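You operate a simulated robot arm through the tools that you are given. There is no shell and no other tool.

Carry out the task below with a simulated robot arm. There is one attempt and no reset: what you move stays moved.

Task
Fetch the purple spool and set it on the blue plate. Fetch the white box and set it on the shelf of the stock table. Take the tumbling jar on the top of the packing table and put it away on the top of the long bench. Take the square blue jar and leave it on the shelf under the packing table. Open the upper cupboard door, fetch the blue mug from the third shelf from the top of the tall cupboard and set it on the mirror tile and shut the door again. Take the blue bottle on the top of the deep bench and put it away on the shelf under the long bench. Close the plate cover. The order is free. Set down upright: purple spool, tumbling jar, square blue jar, blue mug, blue bottle.

Only the result counts: the job must be done as asked and must still hold three seconds after the hand-in. Knocking over, shifting, dropping, spilling or breaking anything else fails it. A push-on lid holds only when it is set on centred and level and pressed home; a screw cap is set on level and turned clockwise until tight.

Robot
A 6-joint arm with a two-finger gripper on a trunk, on a base that moves. Base frame: it is fixed to the floor where the robot stands at the start and does not move with it; the origin is under the middle of the robot, x ahead of it, y to its left, z up; the surface under the hand at the start is at about z = 85. Lengths are in cm, angles in rad, forces in N, time in s.
With the tool pointing down near the work surface it reaches from about 38 to 86 cm from the robot's upright axis, wherever it stands. Its first joint turns from -2.897 to 2.897 rad. Places, roughly: blue bottle (7x7x20 cm) [-170, 20, 90]; blue mug (11x8x9 cm) [-100, 20, 110]; blue plate (10x10x1 cm) [50, 40, 90]; mirror tile (12x12x1 cm) [-320, -350, 90]; plate cover [-180, -230, 110]; purple spool (6x6x7 cm) [50, -10, 90]; shelf of the stock table [60, -210, 40]; shelf under the long bench [-350, -190, 40]; shelf under the packing table [60, -40, 40]; square blue jar (6x6x8 cm) [80, -110, 90]; top of the long bench [-350, -180, 80]; tumbling jar (8x8x11 cm) [80, -20, 90]; upper cupboard door [-120, 10, 150]; white box (7x10x6 cm) [60, 20, 90]. Payload 2.45 kg.
The tool frame sits at the grasp point between the pads (the TCP): z along the fingers, y along the line on which they close. The tips reach 2 cm beyond it. The gripper opens to 14 cm; its body begins 16.8 cm behind the TCP.
Orientation is told as [roll, pitch, yaw] about the base's x, y, z axes, in that order, counted from this pose: with the fingers straight down and closing along the base's y, the tool's x points along the base's -x, its y along +y and its z along -z.

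Tools
- The arm moves only by the tool nudge_tool. Its argument "rows" is a list of rows, each an object of numbers (a shift or turn left out is 0, a gripper value left out holds the last): "tx", "ty", "tz": the shift along the tool's x, y, z in cm; "ax", "ay", "az": the turn, a rotation vector about the tool's x, y, z in rad. In form: [{"tx": .., "ty": .., "tz": .., "ax": .., "ay": .., "az": ..}, ...]. A call has 1 to 20 rows; each row shifts and turns the commanded pose from where the row before left it, along the tool's axes as they then stand. "jaw" is the finger opening in cm, from 0 to 14, set as the call begins (left out, the last holds). Each row takes 0.2 s and may step no farther than 5 cm and 0.15 rad from the row before; otherwise, or with a gripper value out of range, the whole call is refused. Where a pose cannot be reached the arm comes as near as it can. A force on the tool above 40 N (or 10 N above the force at the start of the call, whichever is more), or a blocked arm, ends the call early, and 0.2 s more pass. Each finger travels about 4.5 cm/s and halts on what it meets, pressing with about 39 N; the grip force reading is that of the motor and also rises with nothing between the fingers. The clock runs only during rows and for 0.2 s after the last one: add rows that do not move to give the fingers time. The reply holds the time, the measured pose of the TCP, the force on the tool along the base axes, the opening and the grip force, in the units named above and with some noise, with the torque about the TCP (base axes, N m) and any sound that the robot's microphone picked up.
- Cameras (640 x 400 px; columns grow to the right, rows downward): "scene" is now at [3.41, 10.02, 183.32]; the picture's right is [-0.57, -0.82, 0.00], its down [-0.77, 0.53, -0.36] and it looks along [0.30, -0.21, -0.93] (base axes); focal length 214 px, centre (320, 200). "wrist" rides on the gripper at [7.8, 1.1, -20.9] in the tool frame; the picture's right is [-0.14, 0.99, 0.00], its down [-0.92, -0.13, -0.37] and it looks along [-0.37, -0.05, 0.93] (tool axes); focal length 280 px, centre (320, 200). There is no depth. A picture from a camera that has moved, and an enlarged one, comes with that camera's place and axes in the base frame and with its lens. The place of the scene camera against the robot may be out by one fixed shift of up to 2.5 cm in any direction.
- grab_frame(camera): a new picture of that camera. No time passes.
- raise_lower(by): moves the trunk up (or, below 0, down) by that many cm; the arm and the scene camera ride with it, the base frame stays. It gives what a move gives, with no picture.
- base_move(legs): drives the robot by 1 to 6 legs, each [ahead, left, turn to the left] in cm, cm and rad, along the robot's own axes; the way and the turn of a leg run together, so that a leg with both is an arc; at most 150 cm and 3.142 rad a leg. The arm and the cameras ride along, it lands a little off, and it stops where it bumps. It gives what a move gives.
- head_to(pan, tilt): turns the head with the scene camera to pan (to the left, within 2.496 rad either way) and tilt (down, from -0.506 to 1.204), counted from straight ahead of the robot. It gives what a move gives.
- enlarge(camera, box): a new picture of the part [left, top, right, bottom] of that camera's present view, enlarged. No time passes.
- job_done(): hands the job in; it is judged then, once.

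Places have to be worked out from the pictures, the camera data and where the tool is seen. Open the gripper and draw the arm clear of the work before you hand the job in, unless the task says otherwise.

The tools are called after "Call:" as a command line: name --argument value ..., lists and objects as JSON in quotes. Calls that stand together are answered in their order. nudge_tool: Moves the arm, as the interface text tells. Its arguments: {"type":"object","properties":{"rows":{"type":"array","items":{"type":"object","properties":{"tx":{"type":"number"},"ty":{"type":"number"},"tz":{"type":"number"},"ax":{"type":"number"},"ay":{"type":"number"},"az":{"type":"number"}}}},"jaw":{"type":"number"}},"required":["rows"]} The other tools are called the same way: raise_lower (by) moves the trunk up or down; base_move (legs) drives the base; head_to (pan, tilt) turns the head that bears the scene camera; grab_frame (camera) takes a picture; enlarge (camera, box) takes an enlarged picture of a part of a camera's view; job_done () hands the job in.

At the start:

```text
clock: 0.0
eef_pos: [34.92, -34.76, 143.57]
orientation: [0.0, 0.0, 0.0]
contact_force: [0.7, 0.4, -1.2]
moment: [0.01, 0.02, 0.02]
grip_width: 14.01
gripper_force: 0.1
trunk travel left (down, up): [-10.0, 13.0]
robot x, y, heading: [-0.32, -0.36, 0.004]
head pan, tilt (commanded): [-0.607, 1.201]
```

scene: 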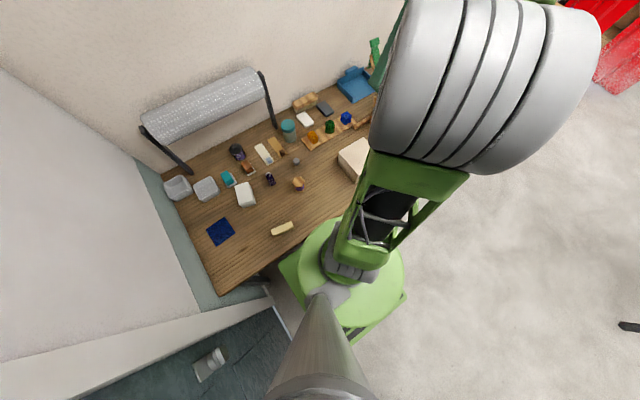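
wrist: 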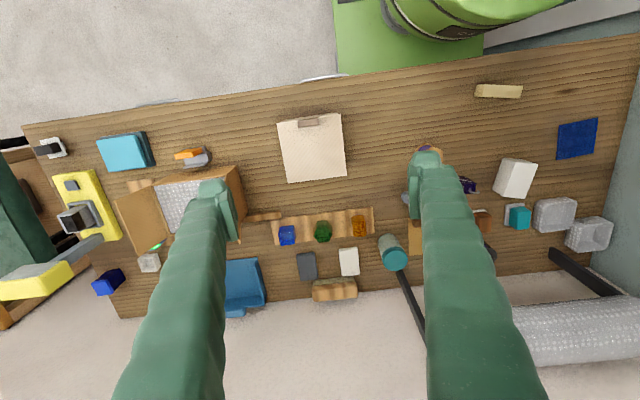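

The first pictures show the packing table ahead of the robot. I'll look around with the head before moving anything, starting straight ahead.

Call:
head_to --pan 0.0 --tilt 0.7

Call:
grab_frame --camera "scene"

```text
clock: 1.0
eef_pos: [35.02, -34.83, 143.61]
orientation: [0.001, 0.0, 0.001]
contact_force: [0.0, 0.5, -0.6]
moment: [0.03, 0.01, 0.01]
grip_width: 13.98
gripper_force: 0.0
trunk travel left (down, up): [-10.0, 13.0]
robot x, y, heading: [0.0, -0.02, -0.0]
head pan, tilt (commanded): [0.0, 0.7]
```

```text
taken
camera scene: at [7.31, 13.21, 186.91], right [0.0, -1.0, 0.0], down [-0.64, 0.0, -0.76], along [0.76, 0.0, -0.64], focal length 214 px, centre (320, 200)
```

scene: 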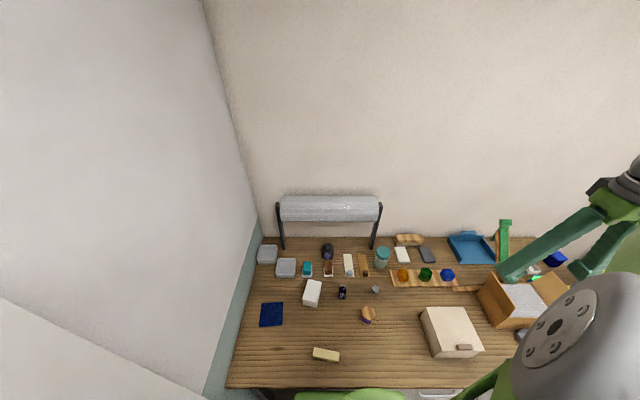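

Call:
enlarge --camera "scene" --box '[220, 180, 420, 400]'

Call:
enlarge --camera "scene" --box '[380, 200, 580, 400]'

Call:
enlarge --camera "wrist" --box '[0, 80, 280, 330]'

Call:
enlarge --camera "wrist" --box '[360, 60, 640, 330]'

```text
1.82 times, centred on (320, 290) of scene
camera zoom: at [7.31, 13.21, 186.91], right [0.0, -1.0, 0.0], down [-0.64, 0.0, -0.76], along [0.76, 0.0, -0.64], focal length 390 px, centre (320, 36)
```

zoom: 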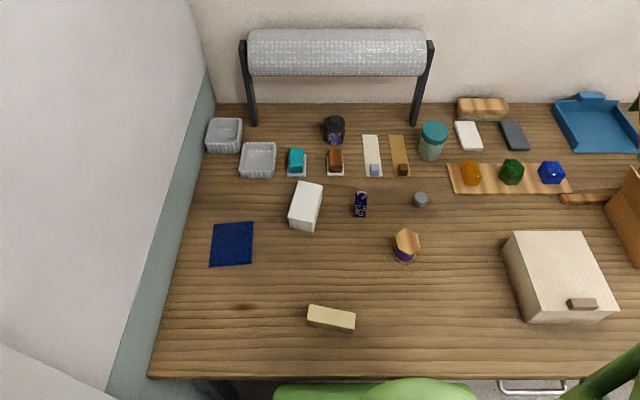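

```text
2.00 times, centred on (480, 300) of scene
camera zoom: at [7.31, 13.21, 186.91], right [0.0, -1.0, 0.0], down [-0.64, 0.0, -0.76], along [0.76, 0.0, -0.64], focal length 429 px, centre (0, 0)
```

zoom: 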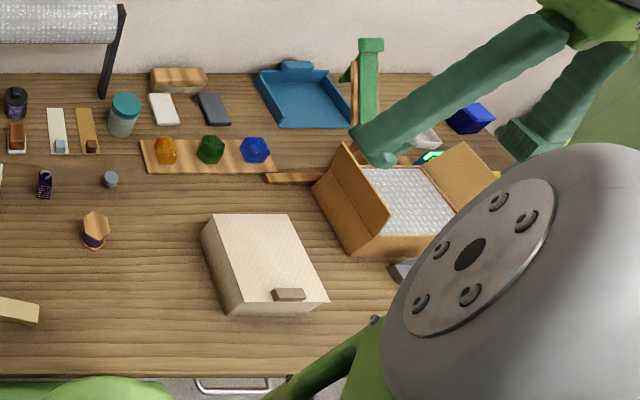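

```text
1.60 times, centred on (140, 205) of wrist
camera zoom: at [27.13, -33.8, 164.47], right [0.14, 0.99, 0.0], down [0.92, -0.13, 0.37], along [0.36, -0.05, -0.93], focal length 449 px, centre (608, 192)
```

zoom: 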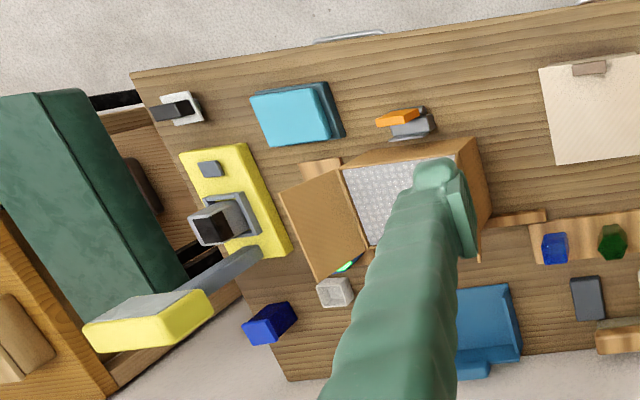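

```text
1.48 times, centred on (500, 195) of wrist
camera zoom: at [27.13, -33.8, 164.47], right [0.14, 0.99, 0.0], down [0.92, -0.13, 0.37], along [0.36, -0.05, -0.93], focal length 415 px, centre (53, 207)
```

zoom: 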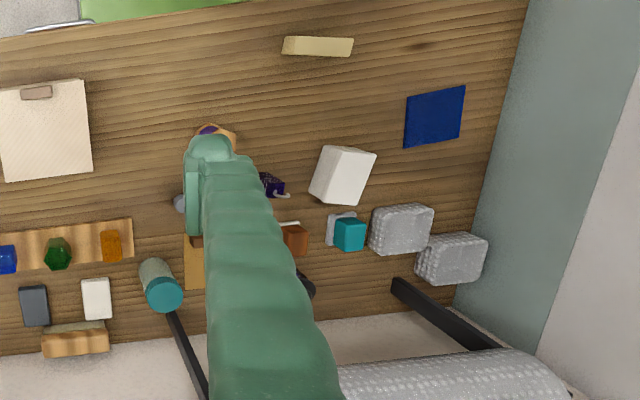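

The table in front holds the spool (about [47,-8]), the dark blue plate (about [48,35]), the white box, the teal-lidded jar and a blue jar at the far right. Next I look to the right and behind.

Call:
head_to --pan -1.2 --tilt 0.5

Call:
grab_frame --camera "scene"

Call:
head_to --pan -2.2 --tilt 0.4

Call:
grab_frame --camera "scene"

Call:
head_to --pan 2.3 --tilt 0.5

Call:
grab_frame --camera "scene"

Call:
head_to --pan 1.3 --tilt 0.5

Call:
grab_frame --camera "scene"

```text
clock: 2.4
eef_pos: [34.94, -34.82, 143.57]
orientation: [-0.001, 0.0, 0.001]
contact_force: [-0.4, -0.1, -0.7]
moment: [0.02, 0.0, -0.02]
grip_width: 14.01
gripper_force: 0.0
trunk travel left (down, up): [-10.0, 13.0]
robot x, y, heading: [-0.13, 0.1, -0.004]
head pan, tilt (commanded): [-1.201, 0.499]
```

```text
taken
camera scene: at [2.12, 4.74, 188.69], right [-0.93, -0.36, 0.0], down [-0.17, 0.45, -0.88], along [0.32, -0.82, -0.48], focal length 214 px, centre (320, 200)
```

scene: 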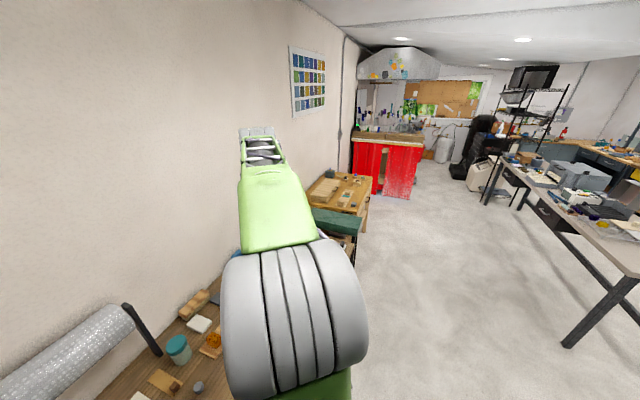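

```text
clock: 3.7
eef_pos: [34.92, -34.81, 143.58]
orientation: [-0.001, 0.001, 0.001]
contact_force: [0.0, 0.0, -0.7]
moment: [-0.01, -0.02, 0.01]
grip_width: 13.97
gripper_force: 0.0
trunk travel left (down, up): [-10.0, 13.0]
robot x, y, heading: [-0.04, 0.25, 0.001]
head pan, tilt (commanded): [-2.201, 0.4]
```

```text
taken
camera scene: at [-6.63, 5.73, 189.6], right [-0.81, 0.59, 0.0], down [0.23, 0.31, -0.92], along [-0.54, -0.74, -0.39], focal length 214 px, centre (320, 200)
```

scene: 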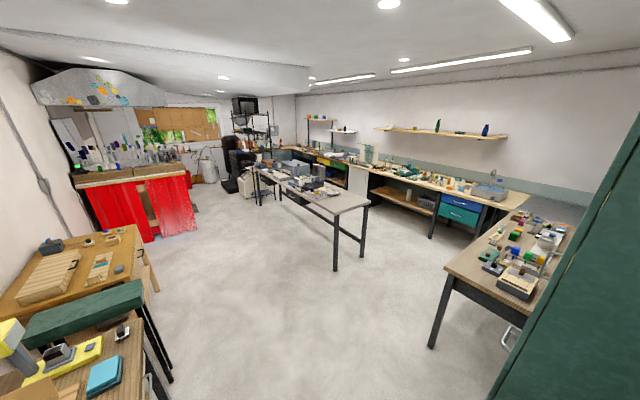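

```text
clock: 7.3
eef_pos: [34.92, -34.78, 143.6]
orientation: [0.001, 0.0, 0.001]
contact_force: [0.0, 1.1, 0.1]
moment: [0.0, 0.02, 0.01]
grip_width: 14.0
gripper_force: 0.1
trunk travel left (down, up): [-10.0, 13.0]
robot x, y, heading: [0.19, 0.17, 0.0]
head pan, tilt (commanded): [2.3, 0.499]
```

```text
taken
camera scene: at [-7.24, 20.0, 188.69], right [0.75, 0.67, 0.0], down [0.32, -0.36, -0.88], along [-0.58, 0.65, -0.48], focal length 214 px, centre (320, 200)
```

scene: 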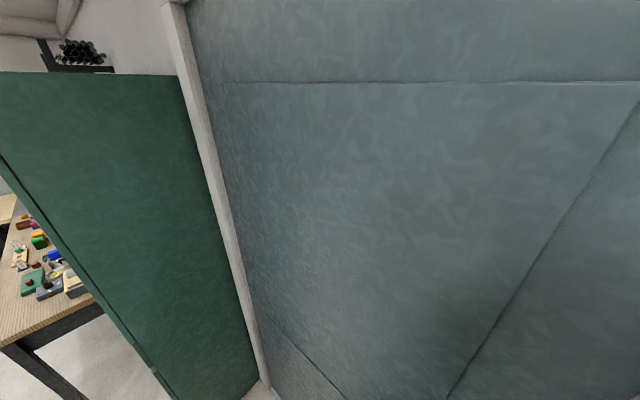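

```text
clock: 8.6
eef_pos: [34.89, -34.74, 143.64]
orientation: [0.0, -0.001, -0.001]
contact_force: [-0.5, 0.4, -0.2]
moment: [-0.01, 0.0, 0.01]
grip_width: 13.98
gripper_force: 0.1
trunk travel left (down, up): [-10.0, 13.0]
robot x, y, heading: [0.16, 0.05, 0.002]
head pan, tilt (commanded): [1.3, 0.499]
```

```text
taken
camera scene: at [1.25, 21.99, 188.69], right [0.96, -0.27, 0.0], down [-0.13, -0.46, -0.88], along [0.23, 0.85, -0.48], focal length 214 px, centre (320, 200)
```

scene: 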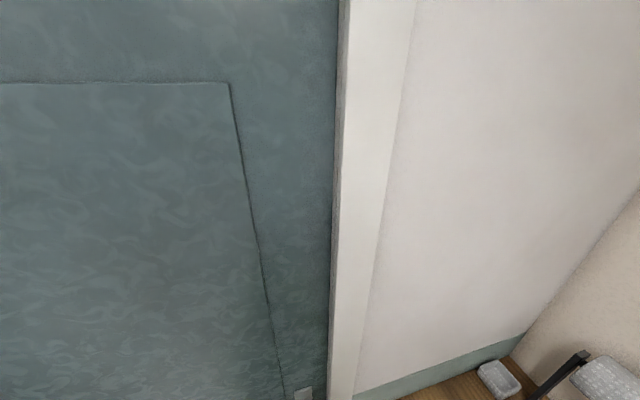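

The layout is clear: the cupboard is behind-left, the deep bench is past it, the long bench is along the far wall, and the middle table and stock table are to the right. I start with the spool, so I move the hand above it and look with the wrist camera.

Call:
nudge_tool --rows '[{"tx": -1.2, "ty": 4.5}, {"tx": -1.2, "ty": 4.5}, {"tx": -1.2, "ty": 4.5}, {"tx": -1.2, "ty": 4.5}, {"tx": -1.2, "ty": 4.5}, {"tx": -1.2, "ty": 4.5}, {"tz": 4}, {"tz": 4}, {"tz": 4}, {"tz": 4}, {"tz": 4}]' --jaw 14

Call:
grab_frame --camera "wrist"

Call:
head_to --pan 0.0 --tilt 0.9

Call:
grab_frame --camera "scene"

```text
clock: 10.9
eef_pos: [42.3, -7.73, 123.36]
orientation: [0.001, -0.001, 0.001]
contact_force: [0.2, -0.4, 0.7]
moment: [0.01, 0.05, 0.01]
grip_width: 14.0
gripper_force: 0.0
trunk travel left (down, up): [-10.0, 13.0]
robot x, y, heading: [-0.01, 0.32, 0.002]
head pan, tilt (commanded): [1.3, 0.499]
```

```text
taken
camera wrist: at [34.44, -6.8, 144.27], right [0.14, 0.99, 0.0], down [0.92, -0.13, 0.37], along [0.37, -0.05, -0.93], focal length 280 px, centre (320, 200)
```

wrist: 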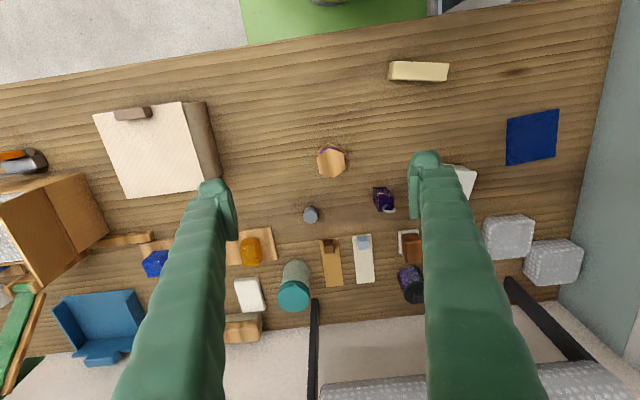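

```text
clock: 12.4
eef_pos: [42.15, -7.82, 123.55]
orientation: [0.0, -0.001, 0.0]
contact_force: [-0.3, 1.2, 0.2]
moment: [0.03, 0.05, 0.0]
grip_width: 13.98
gripper_force: 0.1
trunk travel left (down, up): [-10.0, 13.0]
robot x, y, heading: [-0.16, 0.08, 0.0]
head pan, tilt (commanded): [0.0, 0.901]
```

```text
taken
camera scene: at [6.37, 13.22, 185.3], right [0.0, -1.0, 0.0], down [-0.78, 0.0, -0.62], along [0.62, 0.0, -0.78], focal length 214 px, centre (320, 200)
```

scene: 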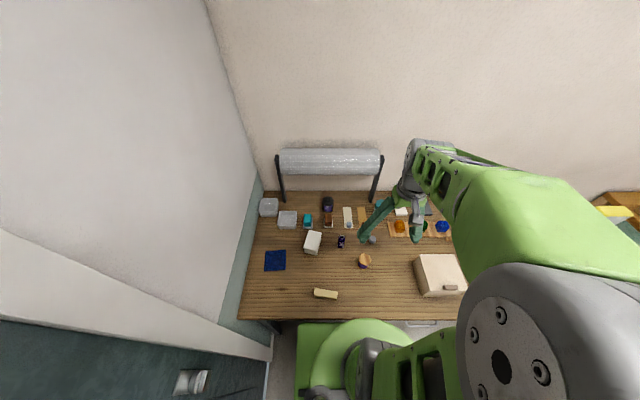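

The spool sits near [47.6,-6.2] by the wrist view. I enlarge it to see its shape and orientation.

Call:
enlarge --camera "wrist" --box '[282, 120, 382, 220]'

Call:
enlarge --camera "wrist" --box '[480, 90, 580, 190]'

```text
4.00 times, centred on (332, 170) of wrist
camera zoom: at [34.4, -6.81, 144.35], right [0.14, 0.99, 0.0], down [0.92, -0.13, 0.37], along [0.37, -0.05, -0.93], focal length 1122 px, centre (272, 320)
```

zoom: 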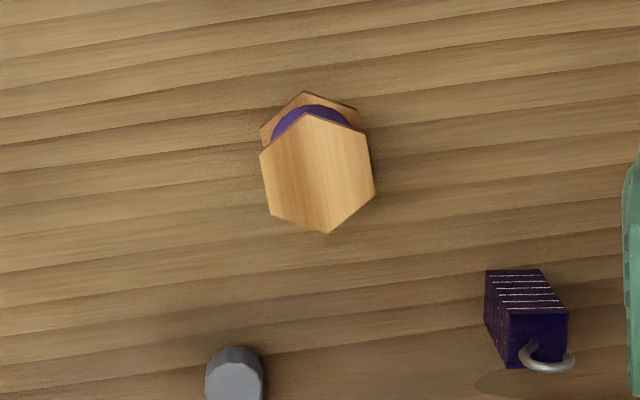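

```text
4.00 times, centred on (530, 140) of wrist
camera zoom: at [34.4, -6.81, 144.35], right [0.14, 0.99, 0.0], down [0.92, -0.13, 0.37], along [0.37, -0.05, -0.93], focal length 1122 px, centre (-520, 440)
```

zoom: 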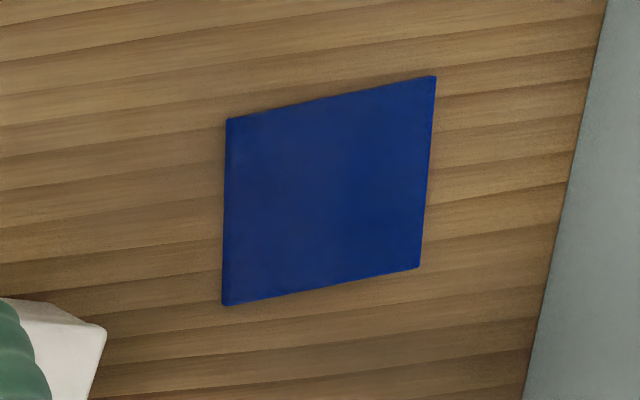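

The spool stands upright with its hexagon flats facing ±y, at about [48.05,-6.45], so the present finger direction suits it. I move over it and partly down, then check again.

Call:
nudge_tool --rows '[{"tx": -2.9, "ty": 0.65}, {"tx": -2.85, "ty": 0.65}, {"tz": 4}, {"tz": 4}, {"tz": 4}, {"tz": 4}, {"tz": 4}, {"tz": 3}]' --jaw 10

Call:
grab_frame --camera "wrist"

Call:
enlarge --camera "scene" --box '[330, 170, 450, 290]'

```text
clock: 14.2
eef_pos: [47.88, -6.47, 100.46]
orientation: [0.0, 0.0, 0.0]
contact_force: [0.1, -0.2, 0.5]
moment: [0.0, 0.02, 0.03]
grip_width: 9.99
gripper_force: 0.1
trunk travel left (down, up): [-10.0, 13.0]
robot x, y, heading: [0.11, -0.1, -0.002]
head pan, tilt (commanded): [0.0, 0.901]
```

```text
taken
camera wrist: at [40.05, -5.5, 121.31], right [0.14, 0.99, 0.0], down [0.92, -0.13, 0.37], along [0.37, -0.05, -0.93], focal length 280 px, centre (320, 200)
```

wrist: 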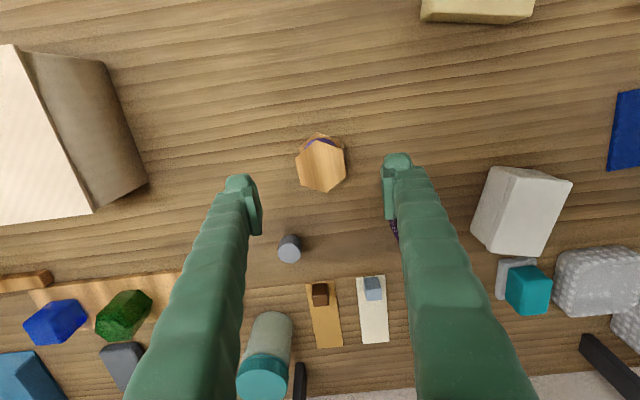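

```text
3.33 times, centred on (390, 230) of scene
camera zoom: at [6.42, 13.21, 185.3], right [0.0, -1.0, 0.0], down [-0.78, 0.0, -0.62], along [0.62, 0.0, -0.78], focal length 715 px, centre (87, 100)
```

zoom: 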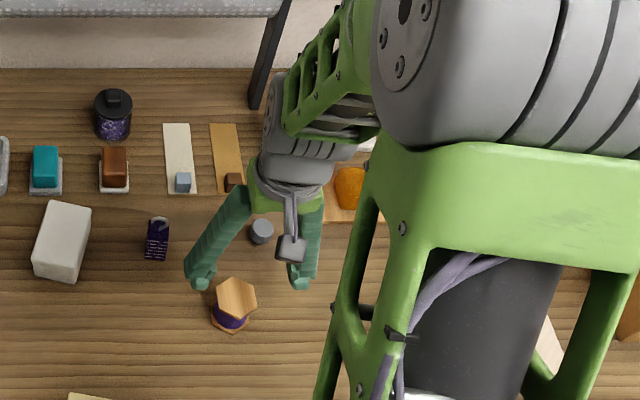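

The spool's top is centred at about [47.5,-6.5], right between the fingers. I shift back 0.4 cm, go down to z≈90 and close.

Call:
nudge_tool --rows '[{"tx": 0.4, "tz": 3.5}, {"tz": 3.5}, {"tz": 3.4}]'

Call:
grab_frame --camera "wrist"

```text
clock: 15.0
eef_pos: [47.45, -6.43, 90.4]
orientation: [-0.001, -0.001, -0.001]
contact_force: [-0.5, -0.3, -0.4]
moment: [0.01, -0.01, -0.01]
grip_width: 9.98
gripper_force: 0.1
trunk travel left (down, up): [-10.0, 13.0]
robot x, y, heading: [0.23, 0.13, 0.002]
head pan, tilt (commanded): [0.0, 0.901]
```

```text
taken
camera wrist: at [39.63, -5.45, 111.27], right [0.14, 0.99, 0.0], down [0.92, -0.13, 0.37], along [0.37, -0.05, -0.93], focal length 280 px, centre (320, 200)
```

wrist: 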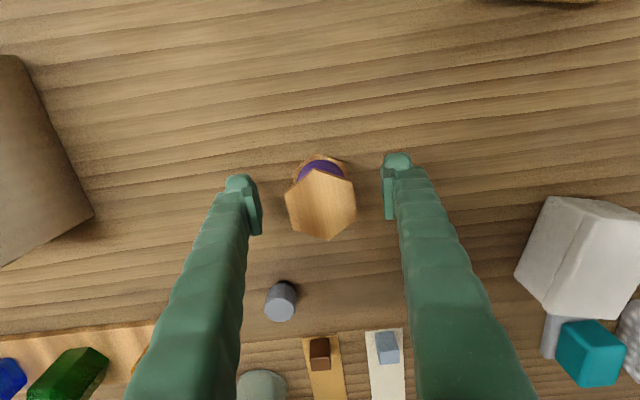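

The spool is centred between the pads, so I close the fingers on it and give them time.

Call:
nudge_tool --rows '[{}, {}, {}, {}, {}]' --jaw 3

Call:
grab_frame --camera "wrist"

```text
clock: 16.2
eef_pos: [47.4, -6.51, 90.41]
orientation: [0.0, 0.001, 0.0]
contact_force: [-1.1, 0.5, 2.3]
moment: [-0.03, -0.01, -0.02]
grip_width: 5.89
gripper_force: 38.4
trunk travel left (down, up): [-10.0, 13.0]
robot x, y, heading: [-0.03, 0.03, -0.0]
head pan, tilt (commanded): [0.0, 0.901]
```

```text
taken
camera wrist: at [39.58, -5.44, 111.32], right [0.14, 0.99, 0.0], down [0.92, -0.13, 0.37], along [0.37, -0.05, -0.93], focal length 280 px, centre (320, 200)
```

wrist: 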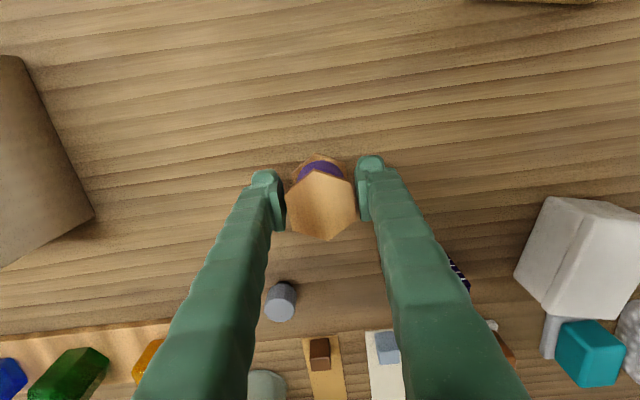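

The spool is held (5.9 cm opening). I lift it and carry it toward the blue plate, stopping short to check the plate's place.

Call:
nudge_tool --rows '[{"tz": -1}, {"tz": -3}, {"tz": -4}, {"tz": -4}, {"tz": -4}, {"ty": 4}, {"ty": 4}, {"ty": 4}, {"ty": 4}, {"ty": 4}, {"ty": 4}, {"ty": 4}]'

Call:
grab_frame --camera "wrist"

```text
clock: 18.8
eef_pos: [47.64, 21.61, 106.28]
orientation: [0.0, 0.0, -0.001]
contact_force: [0.1, 0.3, -0.2]
moment: [-0.02, 0.02, 0.02]
grip_width: 3.02
gripper_force: 0.1
trunk travel left (down, up): [-10.0, 13.0]
robot x, y, heading: [-0.15, 0.13, 0.0]
head pan, tilt (commanded): [0.0, 0.901]
```

```text
taken
camera wrist: at [39.83, 22.67, 127.1], right [0.14, 0.99, 0.0], down [0.92, -0.13, 0.37], along [0.36, -0.05, -0.93], focal length 280 px, centre (320, 200)
```

wrist: 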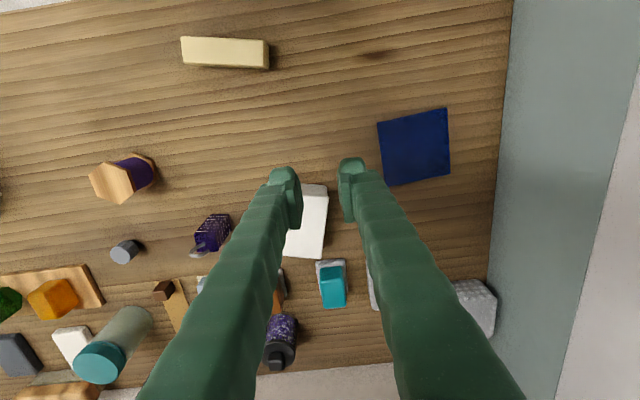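

The spool slipped out and stayed on the table; the fingers are empty. I look at it closely to see whether it still stands and how it's shaped.

Call:
enlarge --camera "wrist" --box '[70, 130, 190, 230]'

Call:
enlarge --camera "scene" --box '[330, 230, 400, 290]'

```text
4.00 times, centred on (130, 180) of wrist
camera zoom: at [39.83, 22.67, 127.1], right [0.14, 0.99, 0.0], down [0.92, -0.13, 0.37], along [0.36, -0.05, -0.93], focal length 1122 px, centre (1080, 280)
```

zoom: 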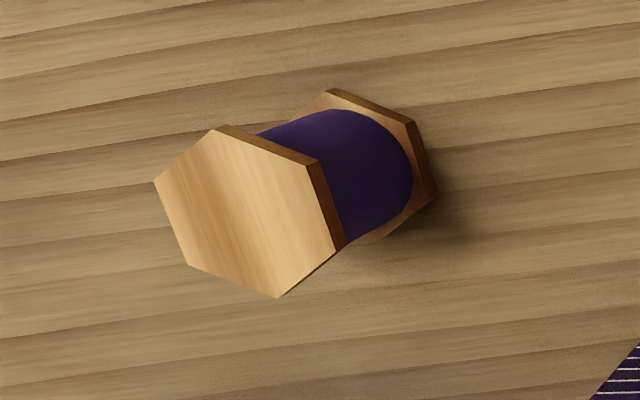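

```text
6.67 times, centred on (365, 260) of scene
camera zoom: at [6.38, 13.31, 185.29], right [0.0, -1.0, 0.0], down [-0.78, 0.0, -0.62], along [0.62, 0.0, -0.78], focal length 1430 px, centre (20, -200)
```

zoom: 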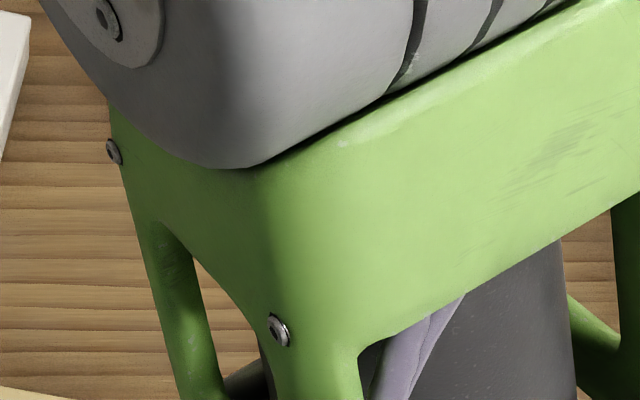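

The spool still stands upright at about [47.5,-6.7], with its top at z≈91. I'll grip the narrower thread between the flanges (TCP z≈88) and lift slowly this time, going back above it first.

Call:
nudge_tool --rows '[{"ty": -4}, {"ty": -4}, {"ty": -4}, {"ty": -4}, {"ty": -4}, {"ty": -4}, {"ty": -4.3}, {"tz": 3}, {"tz": 3}]' --jaw 10

Call:
grab_frame --camera "wrist"

```text
clock: 20.8
eef_pos: [47.67, -6.88, 100.33]
orientation: [-0.001, 0.001, 0.001]
contact_force: [-0.5, -0.2, -0.1]
moment: [-0.03, 0.04, -0.01]
grip_width: 9.99
gripper_force: 0.1
trunk travel left (down, up): [-10.0, 13.0]
robot x, y, heading: [-0.14, -0.06, 0.002]
head pan, tilt (commanded): [0.0, 0.901]
```

```text
taken
camera wrist: at [39.87, -5.82, 121.1], right [0.14, 0.99, 0.0], down [0.92, -0.13, 0.37], along [0.36, -0.05, -0.93], focal length 280 px, centre (320, 200)
```

wrist: 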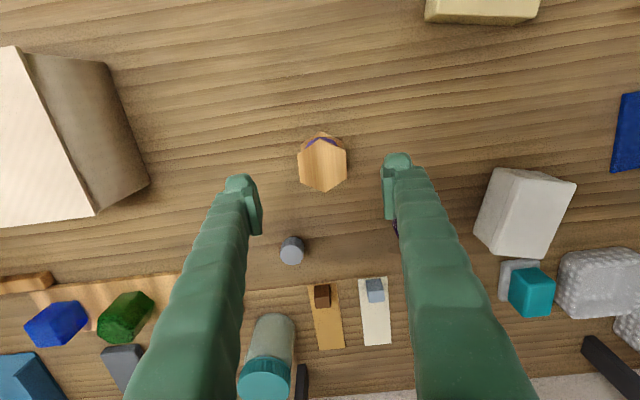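

The spool is centred; I go down to z≈88 around the thread and close.

Call:
nudge_tool --rows '[{"tx": 0.3, "ty": 0.2, "tz": 3}, {"tz": 3}, {"tz": 3}, {"tz": 3.2}, {}]'

Call:
nudge_tool --rows '[{}, {}, {}, {}, {}, {}]' --jaw 2

Call:
grab_frame --camera "wrist"

```text
clock: 22.0
eef_pos: [47.28, -6.69, 88.09]
orientation: [0.001, 0.0, 0.0]
contact_force: [0.4, 0.1, 0.9]
moment: [-0.01, 0.0, 0.0]
grip_width: 10.01
gripper_force: 0.0
trunk travel left (down, up): [-10.0, 13.0]
robot x, y, heading: [-0.24, -0.18, -0.004]
head pan, tilt (commanded): [0.0, 0.901]
```

```text
clock: 23.4
eef_pos: [47.42, -6.55, 88.15]
orientation: [0.001, -0.002, -0.001]
contact_force: [-0.8, -0.1, 0.6]
moment: [0.03, 0.01, -0.02]
grip_width: 6.12
gripper_force: 39.3
trunk travel left (down, up): [-10.0, 13.0]
robot x, y, heading: [0.18, 0.08, 0.003]
head pan, tilt (commanded): [0.0, 0.901]
```

```text
taken
camera wrist: at [39.55, -5.63, 108.98], right [0.14, 0.99, 0.0], down [0.92, -0.13, 0.37], along [0.36, -0.05, -0.93], focal length 280 px, centre (320, 200)
```

wrist: 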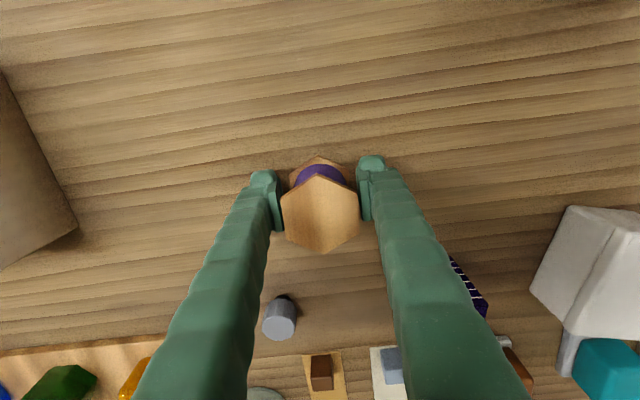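

The opening is 6.1 cm with full force. I lift gently by a few centimetres and check whether it comes along.

Call:
nudge_tool --rows '[{"tz": -0.3}, {"tz": -0.5}, {"tz": -0.8}, {"tz": -1}, {"tz": -1}, {"tz": -1}, {"tz": -1}]'

Call:
grab_frame --camera "wrist"

```text
clock: 25.0
eef_pos: [47.11, -6.56, 93.85]
orientation: [0.001, 0.0, 0.0]
contact_force: [0.0, 0.0, -1.1]
moment: [0.01, -0.02, 0.0]
grip_width: 6.08
gripper_force: 38.9
trunk travel left (down, up): [-10.0, 13.0]
robot x, y, heading: [0.28, -0.14, 0.0]
head pan, tilt (commanded): [0.0, 0.901]
```

```text
taken
camera wrist: at [39.38, -5.67, 114.6], right [0.14, 0.99, 0.0], down [0.92, -0.13, 0.37], along [0.37, -0.05, -0.93], focal length 280 px, centre (320, 200)
```

wrist: 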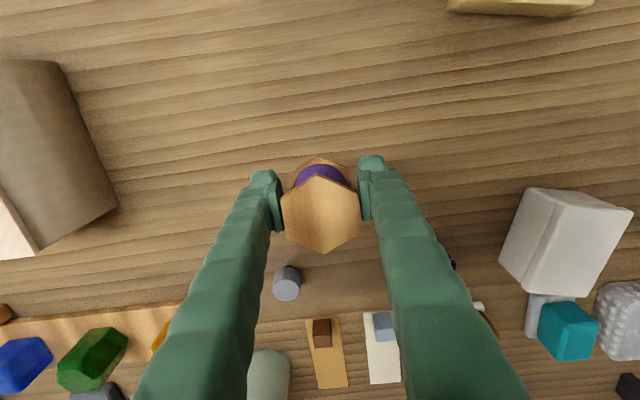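

The spool is now lifted and held. I raise it further and carry it toward the plate.

Call:
nudge_tool --rows '[{"tz": -2}, {"tz": -2}, {"tz": -2}, {"ty": 2}, {"ty": 3}, {"ty": 3}, {"ty": 3}, {"ty": 3}, {"ty": 3}, {"ty": 3}, {"ty": 3}, {"ty": 3}, {"ty": 2}]'

Call:
grab_frame --camera "wrist"

```text
clock: 27.8
eef_pos: [47.19, 21.39, 99.64]
orientation: [0.0, -0.001, -0.001]
contact_force: [0.3, -0.1, -0.7]
moment: [-0.01, -0.02, 0.01]
grip_width: 6.08
gripper_force: 39.2
trunk travel left (down, up): [-10.0, 13.0]
robot x, y, heading: [0.08, -0.28, -0.003]
head pan, tilt (commanded): [0.0, 0.901]
```

```text
taken
camera wrist: at [39.27, 22.43, 120.47], right [0.14, 0.99, 0.0], down [0.92, -0.13, 0.37], along [0.37, -0.05, -0.93], focal length 280 px, centre (320, 200)
```

wrist: 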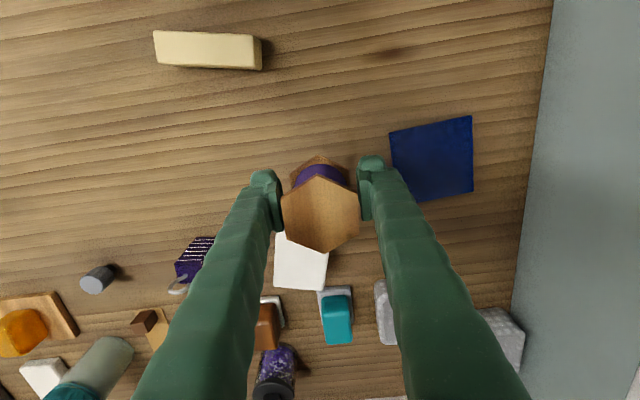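

The plate centre works out to about [49.8,35.1]. I move the spool over it, then lower.

Call:
nudge_tool --rows '[{"tx": -0.5, "ty": 2.7}, {"tx": -0.5, "ty": 2.7}, {"tx": -0.5, "ty": 2.7}, {"tx": -0.5, "ty": 2.8}, {"tx": -0.5, "ty": 2.8}, {}, {"tz": 2}, {"tz": 2}, {"tz": 2}]'

Call:
grab_frame --camera "wrist"

```text
clock: 29.8
eef_pos: [49.58, 35.13, 93.68]
orientation: [0.0, -0.001, 0.0]
contact_force: [-0.1, 0.1, -0.3]
moment: [-0.02, 0.01, 0.0]
grip_width: 6.07
gripper_force: 38.8
trunk travel left (down, up): [-10.0, 13.0]
robot x, y, heading: [-0.16, -0.13, -0.001]
head pan, tilt (commanded): [0.0, 0.901]
```

```text
taken
camera wrist: at [41.87, 36.15, 114.55], right [0.14, 0.99, 0.0], down [0.92, -0.13, 0.37], along [0.37, -0.05, -0.93], focal length 280 px, centre (320, 200)
```

wrist: 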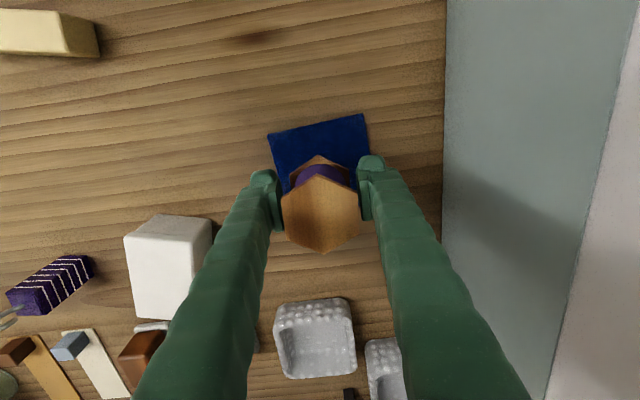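

The spool is centred over the plate. I lower it the last ~4.5 cm in small steps and watch the force.

Call:
nudge_tool --rows '[{"tz": 2}, {"tz": 1.5}, {"tz": 0.5}, {"tz": 0.3}, {}]'

```text
clock: 31.0
eef_pos: [49.67, 35.11, 89.3]
orientation: [0.0, 0.001, 0.0]
contact_force: [0.7, 0.2, -1.4]
moment: [0.01, 0.02, 0.0]
grip_width: 6.08
gripper_force: 38.8
trunk travel left (down, up): [-10.0, 13.0]
robot x, y, heading: [-0.26, -0.2, -0.006]
head pan, tilt (commanded): [0.0, 0.901]
```

No contact yet at z=89.3. I continue in 0.2 cm steps.

Call:
nudge_tool --rows '[{"tz": 0.2}, {"tz": 0.2}]'

Call:
enlarge --camera "scene" --box '[230, 210, 330, 310]'

```text
clock: 31.6
eef_pos: [49.66, 35.14, 88.91]
orientation: [0.0, 0.001, 0.0]
contact_force: [-0.4, 0.0, -1.2]
moment: [-0.01, -0.01, -0.01]
grip_width: 6.09
gripper_force: 39.0
trunk travel left (down, up): [-10.0, 13.0]
robot x, y, heading: [-0.23, -0.22, 0.003]
head pan, tilt (commanded): [0.0, 0.901]
```

```text
4.00 times, centred on (280, 260) of scene
camera zoom: at [6.38, 13.22, 185.3], right [0.0, -1.0, 0.0], down [-0.78, 0.0, -0.62], along [0.62, 0.0, -0.78], focal length 858 px, centre (480, -40)
```

zoom: 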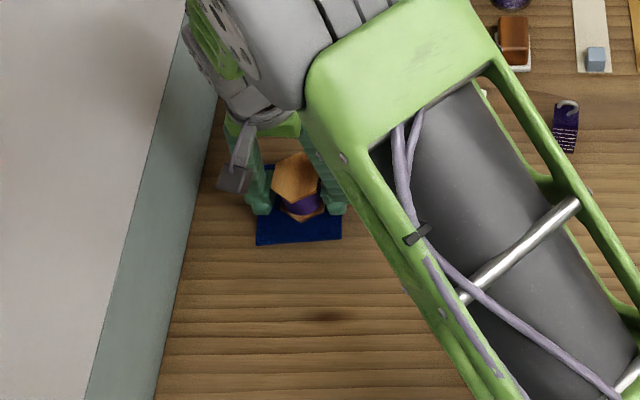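

Still hanging free; I continue down in small steps until the plate carries it.

Call:
nudge_tool --rows '[{"tz": 0.2}, {}]'

Call:
nudge_tool --rows '[{"tz": 0.2}, {}]'

Call:
nudge_tool --rows '[{"tz": 0.2}, {}]'

```text
clock: 32.2
eef_pos: [49.71, 35.09, 88.75]
orientation: [0.0, 0.0, 0.0]
contact_force: [1.3, -1.1, 4.8]
moment: [-0.03, 0.02, 0.03]
grip_width: 6.08
gripper_force: 38.9
trunk travel left (down, up): [-10.0, 13.0]
robot x, y, heading: [0.32, -0.09, -0.0]
head pan, tilt (commanded): [0.0, 0.901]
```

```text
clock: 32.8
eef_pos: [49.8, 35.18, 88.8]
orientation: [0.001, -0.003, 0.0]
contact_force: [-0.4, -3.2, 26.7]
moment: [-0.14, -0.07, 0.01]
grip_width: 6.08
gripper_force: 38.5
trunk travel left (down, up): [-10.0, 13.0]
robot x, y, heading: [0.04, 0.18, 0.002]
head pan, tilt (commanded): [0.0, 0.901]
```

```text
clock: 33.3
eef_pos: [49.81, 35.17, 88.72]
orientation: [0.003, -0.007, 0.002]
contact_force: [-5.4, -3.1, 18.6]
moment: [0.01, 0.09, 0.05]
grip_width: 6.1
gripper_force: 38.8
trunk travel left (down, up): [-10.0, 13.0]
robot x, y, heading: [-0.13, 0.14, 0.002]
head pan, tilt (commanded): [0.0, 0.901]
stopped in row 2: the force on the tool passed its limit at 41 N (the readings are from after the stop); the commanded pose is now the measured one
```

The spool sits on the plate (contact at z≈88.75). I ease up a touch and open the fingers slowly.

Call:
nudge_tool --rows '[{"tz": -0.1}]'

Call:
nudge_tool --rows '[{}, {}, {}]' --jaw 9

Call:
grab_frame --camera "wrist"

```text
clock: 33.7
eef_pos: [49.81, 35.26, 88.76]
orientation: [0.004, -0.006, 0.001]
contact_force: [-2.4, -4.2, 18.5]
moment: [-0.06, 0.04, 0.03]
grip_width: 6.07
gripper_force: 38.8
trunk travel left (down, up): [-10.0, 13.0]
robot x, y, heading: [-0.13, -0.2, 0.001]
head pan, tilt (commanded): [0.0, 0.901]
```

```text
clock: 34.5
eef_pos: [49.83, 35.17, 88.6]
orientation: [0.004, -0.003, 0.0]
contact_force: [-0.5, -0.2, -0.1]
moment: [-0.01, 0.0, -0.04]
grip_width: 8.99
gripper_force: 0.2
trunk travel left (down, up): [-10.0, 13.0]
robot x, y, heading: [0.02, -0.04, 0.001]
head pan, tilt (commanded): [0.0, 0.901]
```

```text
taken
camera wrist: at [41.9, 36.2, 109.4], right [0.14, 0.99, 0.0], down [0.92, -0.13, 0.37], along [0.37, -0.05, -0.93], focal length 280 px, centre (320, 200)
```

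wrist: 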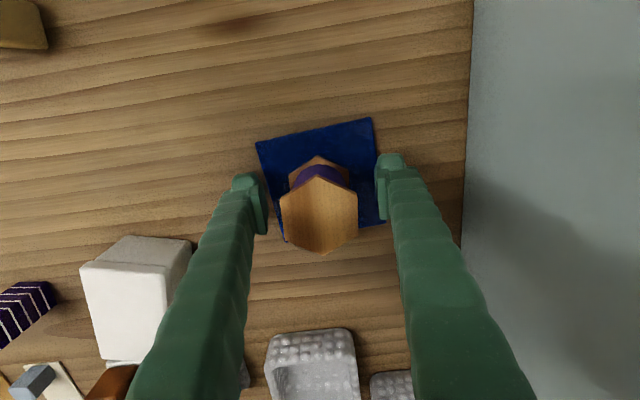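

The spool stands centred on the plate. I raise the hand straight up, then look at the white box and its surroundings.

Call:
nudge_tool --rows '[{"tz": -2}, {"tz": -4}, {"tz": -4}, {"tz": -4}, {"tz": -4}, {"ty": -4}, {"ty": -4}, {"ty": -4}, {"ty": -4}]' --jaw 13

Call:
grab_frame --camera "wrist"

Call:
enlarge --camera "scene" --box '[230, 170, 400, 330]'

```text
clock: 36.5
eef_pos: [49.69, 19.15, 106.38]
orientation: [0.004, -0.003, 0.001]
contact_force: [-0.4, 2.1, -0.1]
moment: [0.03, 0.0, 0.03]
grip_width: 13.0
gripper_force: 0.0
trunk travel left (down, up): [-10.0, 13.0]
robot x, y, heading: [-0.09, -0.11, -0.002]
head pan, tilt (commanded): [0.0, 0.901]
```

```text
taken
camera wrist: at [41.74, 20.0, 127.24], right [0.14, 0.99, 0.0], down [0.92, -0.13, 0.37], along [0.37, -0.05, -0.93], focal length 280 px, centre (320, 200)
```

wrist: 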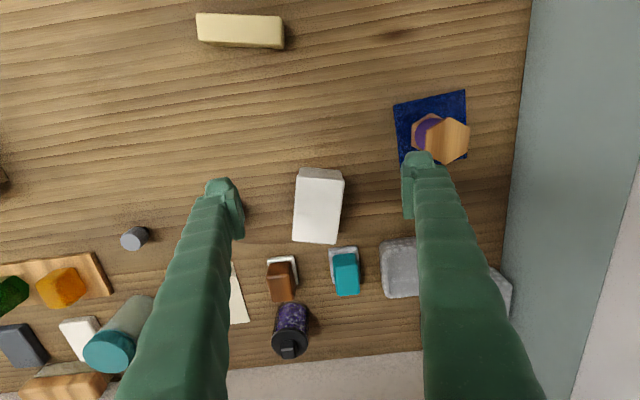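

```text
2.50 times, centred on (315, 250) of scene
camera zoom: at [6.36, 13.13, 185.31], right [0.0, -1.0, 0.0], down [-0.78, 0.0, -0.62], along [0.62, 0.0, -0.78], focal length 536 px, centre (332, 75)
```

zoom: 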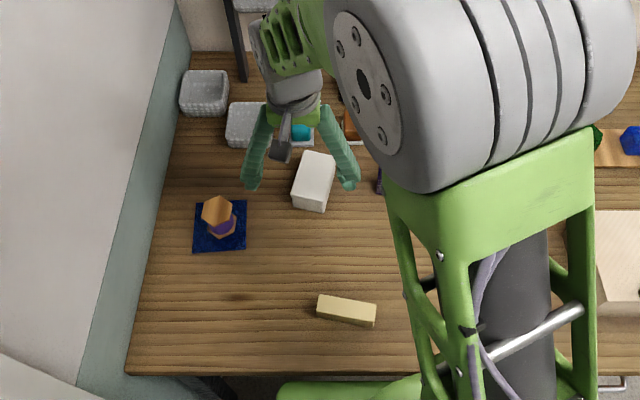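

The spool stays put on the plate. Before the shelf jobs I back off to view the shelf under the packing table.

Call:
nudge_tool --rows '[{"tz": -4}, {"tz": -4}, {"tz": -4}, {"tz": -4}]'

Call:
base_move --legs '[[-40, 0, 0], [0, -60, 0], [-50, 0, 0]]'

Call:
head_to --pan 0.0 --tilt 0.5

Call:
grab_frame --camera "scene"

```text
clock: 37.5
eef_pos: [49.79, 19.01, 122.85]
orientation: [0.004, -0.004, 0.0]
contact_force: [1.2, -0.1, 0.4]
moment: [-0.01, 0.0, 0.01]
grip_width: 13.01
gripper_force: 0.0
trunk travel left (down, up): [-10.0, 13.0]
robot x, y, heading: [0.08, -0.16, -0.0]
head pan, tilt (commanded): [0.0, 0.901]
```

```text
clock: 47.8
eef_pos: [-39.16, -41.04, 122.78]
orientation: [0.004, -0.004, 0.006]
contact_force: [-0.9, 0.9, 0.2]
moment: [0.01, -0.03, 0.03]
grip_width: 13.01
gripper_force: 0.2
trunk travel left (down, up): [-10.0, 13.0]
robot x, y, heading: [-88.94, -60.39, 0.007]
head pan, tilt (commanded): [0.0, 0.901]
```

```text
clock: 48.7
eef_pos: [-39.23, -41.06, 122.76]
orientation: [0.002, -0.003, 0.006]
contact_force: [-1.3, 0.0, -0.2]
moment: [-0.01, 0.03, 0.0]
grip_width: 13.01
gripper_force: 0.1
trunk travel left (down, up): [-10.0, 13.0]
robot x, y, heading: [-89.15, -60.23, 0.003]
head pan, tilt (commanded): [0.0, 0.499]
```

```text
taken
camera scene: at [-81.09, -47.08, 188.68], right [0.0, -1.0, 0.0], down [-0.48, 0.0, -0.88], along [0.88, 0.0, -0.48], focal length 214 px, centre (320, 200)
```

scene: 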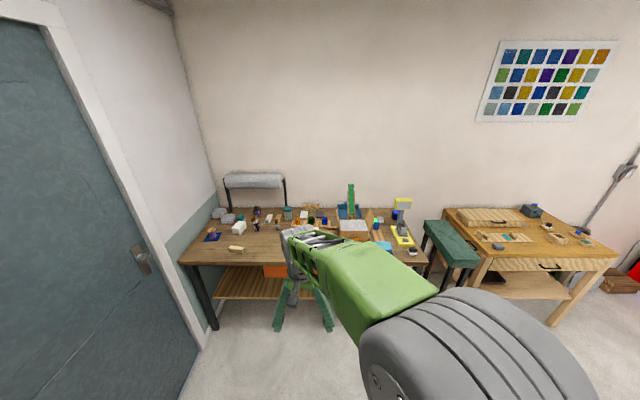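

Now I see the packing table with its wooden lower shelf and an orange crate, and the stock table with its own shelf. I enlarge both.

Call:
enlarge --camera "scene" --box '[170, 170, 450, 345]'

Call:
enlarge --camera "scene" --box '[400, 180, 640, 330]'

```text
2.29 times, centred on (310, 258) of scene
camera zoom: at [-81.09, -47.08, 188.68], right [0.0, -1.0, 0.0], down [-0.48, 0.0, -0.88], along [0.88, 0.0, -0.48], focal length 490 px, centre (343, 69)
```

zoom: 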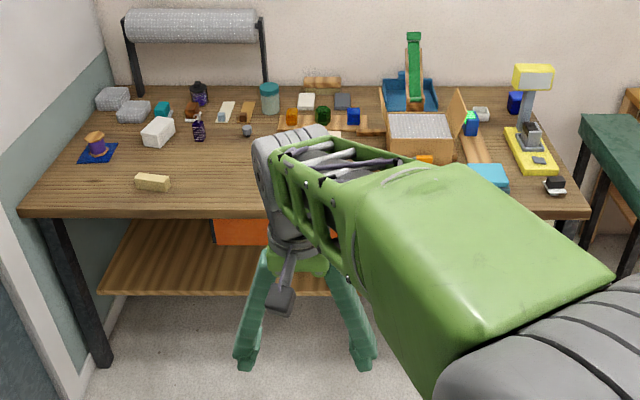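

```text
2.67 times, centred on (520, 255) of scene
camera zoom: at [-81.09, -47.08, 188.68], right [0.0, -1.0, 0.0], down [-0.48, 0.0, -0.88], along [0.88, 0.0, -0.48], focal length 572 px, centre (-213, 53)
```

zoom: 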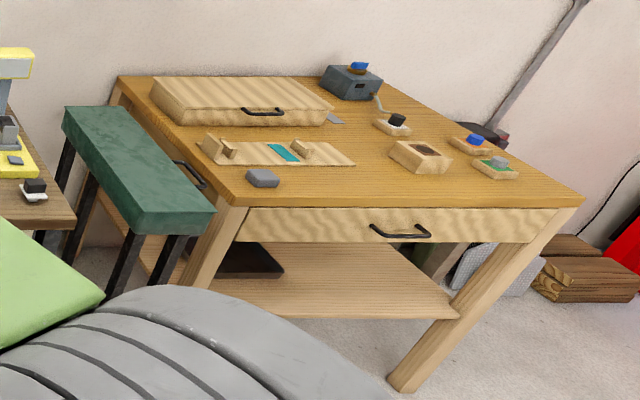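

The packing shelf (z≈40, front edge x≈31) is free left of the orange crate, and the stock table's shelf is free on its right half (y≈-208…-240). I'll fetch the white box first, with a tilted hand so that it can go under a table top. I drive back to the packing table.

Call:
base_move --legs '[[60, 0, 0], [0, 62, 0], [12, 0, 0]]'

Call:
head_to --pan 0.0 --tilt 0.8

Call:
grab_frame --camera "scene"

Call:
grab_frame --camera "wrist"

```text
clock: 58.5
eef_pos: [32.94, 21.54, 122.59]
orientation: [0.001, -0.003, -0.006]
contact_force: [0.9, 0.0, 0.2]
moment: [0.04, 0.06, 0.0]
grip_width: 13.04
gripper_force: 0.2
trunk travel left (down, up): [-10.0, 13.0]
robot x, y, heading: [-16.85, 2.76, -0.008]
head pan, tilt (commanded): [0.0, 0.499]
```

```text
clock: 59.3
eef_pos: [32.81, 21.5, 122.67]
orientation: [0.002, -0.003, -0.007]
contact_force: [-0.1, -0.1, 0.0]
moment: [0.01, 0.02, 0.01]
grip_width: 13.02
gripper_force: 0.1
trunk travel left (down, up): [-10.0, 13.0]
robot x, y, heading: [-16.82, 2.8, -0.007]
head pan, tilt (commanded): [0.0, 0.799]
```

```text
taken
camera scene: at [-10.1, 16.03, 186.1], right [-0.01, -1.0, 0.0], down [-0.72, 0.01, -0.7], along [0.7, -0.01, -0.72], focal length 214 px, centre (320, 200)
```

scene: 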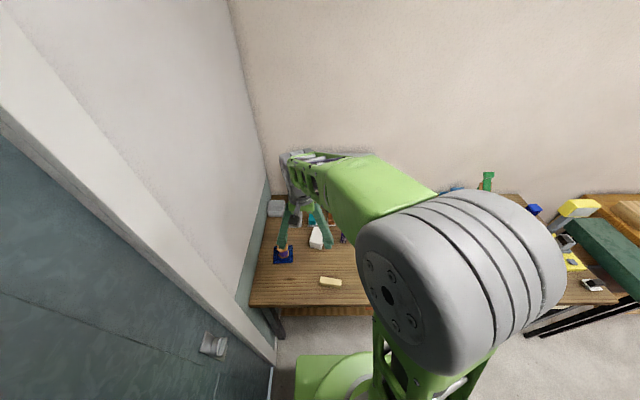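

```text
taken
camera wrist: at [24.97, 22.53, 143.54], right [0.14, 0.99, 0.0], down [0.92, -0.14, 0.37], along [0.37, -0.05, -0.93], focal length 280 px, centre (320, 200)
```

wrist: 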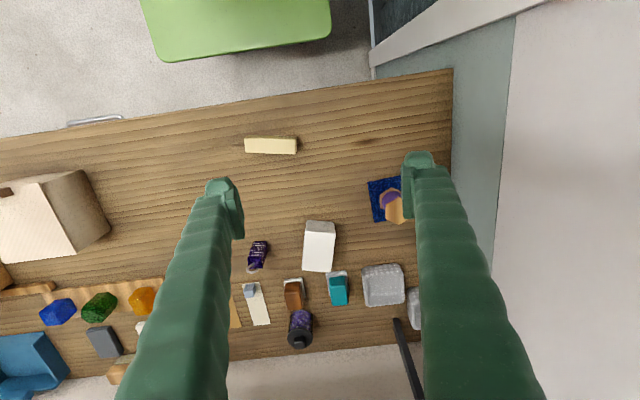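

I enlarge the white box in the wrist view to get its pose.

Call:
enlarge --camera "wrist" --box '[260, 190, 400, 310]'

```text
3.33 times, centred on (330, 250) of wrist
camera zoom: at [24.97, 22.53, 143.54], right [0.14, 0.99, 0.0], down [0.92, -0.14, 0.37], along [0.37, -0.05, -0.93], focal length 935 px, centre (287, 33)
```

zoom: 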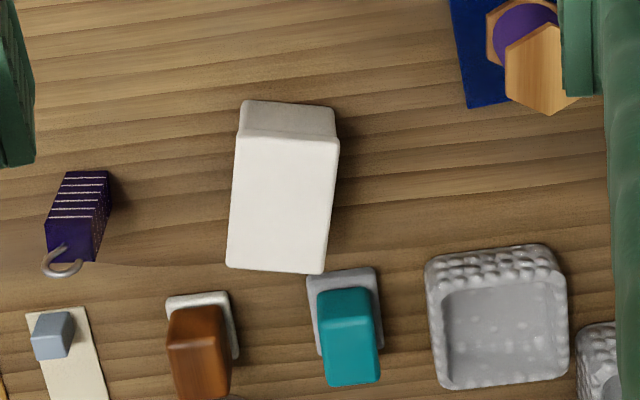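

The white box is centred near [57.9,17.5], turned about -0.235 rad, with its width (≈7 cm) across y. I move forward above it, then yaw and tilt the tool 45°.

Call:
nudge_tool --rows '[{"tx": -4.5}, {"tx": -4.5}, {"tx": -4.5}, {"tx": -4.5}, {"az": 0.12}, {"az": 0.115}, {"ay": -0.13}, {"ay": -0.13}, {"ay": -0.13}, {"ay": -0.13}, {"ay": -0.13}, {"ay": -0.135}]' --jaw 10

Call:
grab_frame --camera "wrist"

Call:
grab_frame --camera "scene"

```text
clock: 61.9
eef_pos: [50.78, 21.46, 122.85]
orientation: [0.006, -0.787, -0.244]
contact_force: [0.9, 0.2, 0.0]
moment: [-0.01, 0.01, 0.02]
grip_width: 10.01
gripper_force: 0.1
trunk travel left (down, up): [-10.0, 13.0]
robot x, y, heading: [-16.84, 2.83, -0.007]
head pan, tilt (commanded): [0.0, 0.799]
```

```text
taken
camera wrist: at [31.32, 27.27, 131.97], right [0.33, 0.94, 0.1], down [0.35, -0.22, 0.91], along [0.88, -0.27, -0.4], focal length 280 px, centre (320, 200)
```

wrist: 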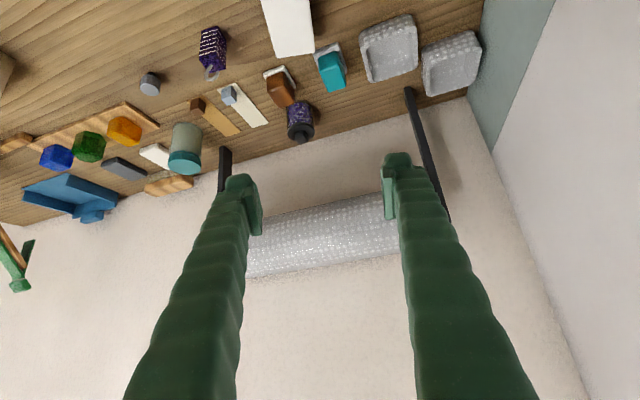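

```text
taken
camera scene: at [-10.14, 16.06, 186.09], right [-0.01, -1.0, 0.0], down [-0.72, 0.01, -0.7], along [0.7, -0.01, -0.72], focal length 214 px, centre (320, 200)
```

scene: 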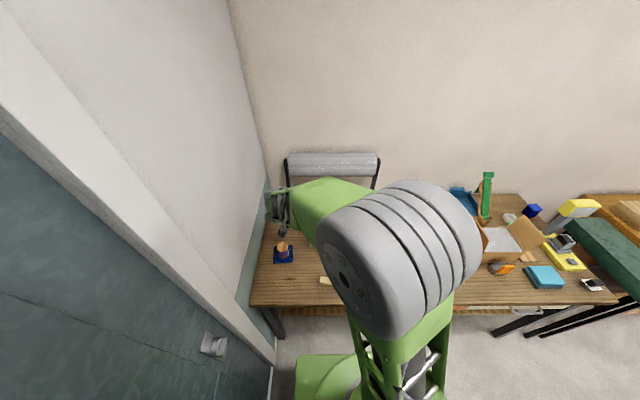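

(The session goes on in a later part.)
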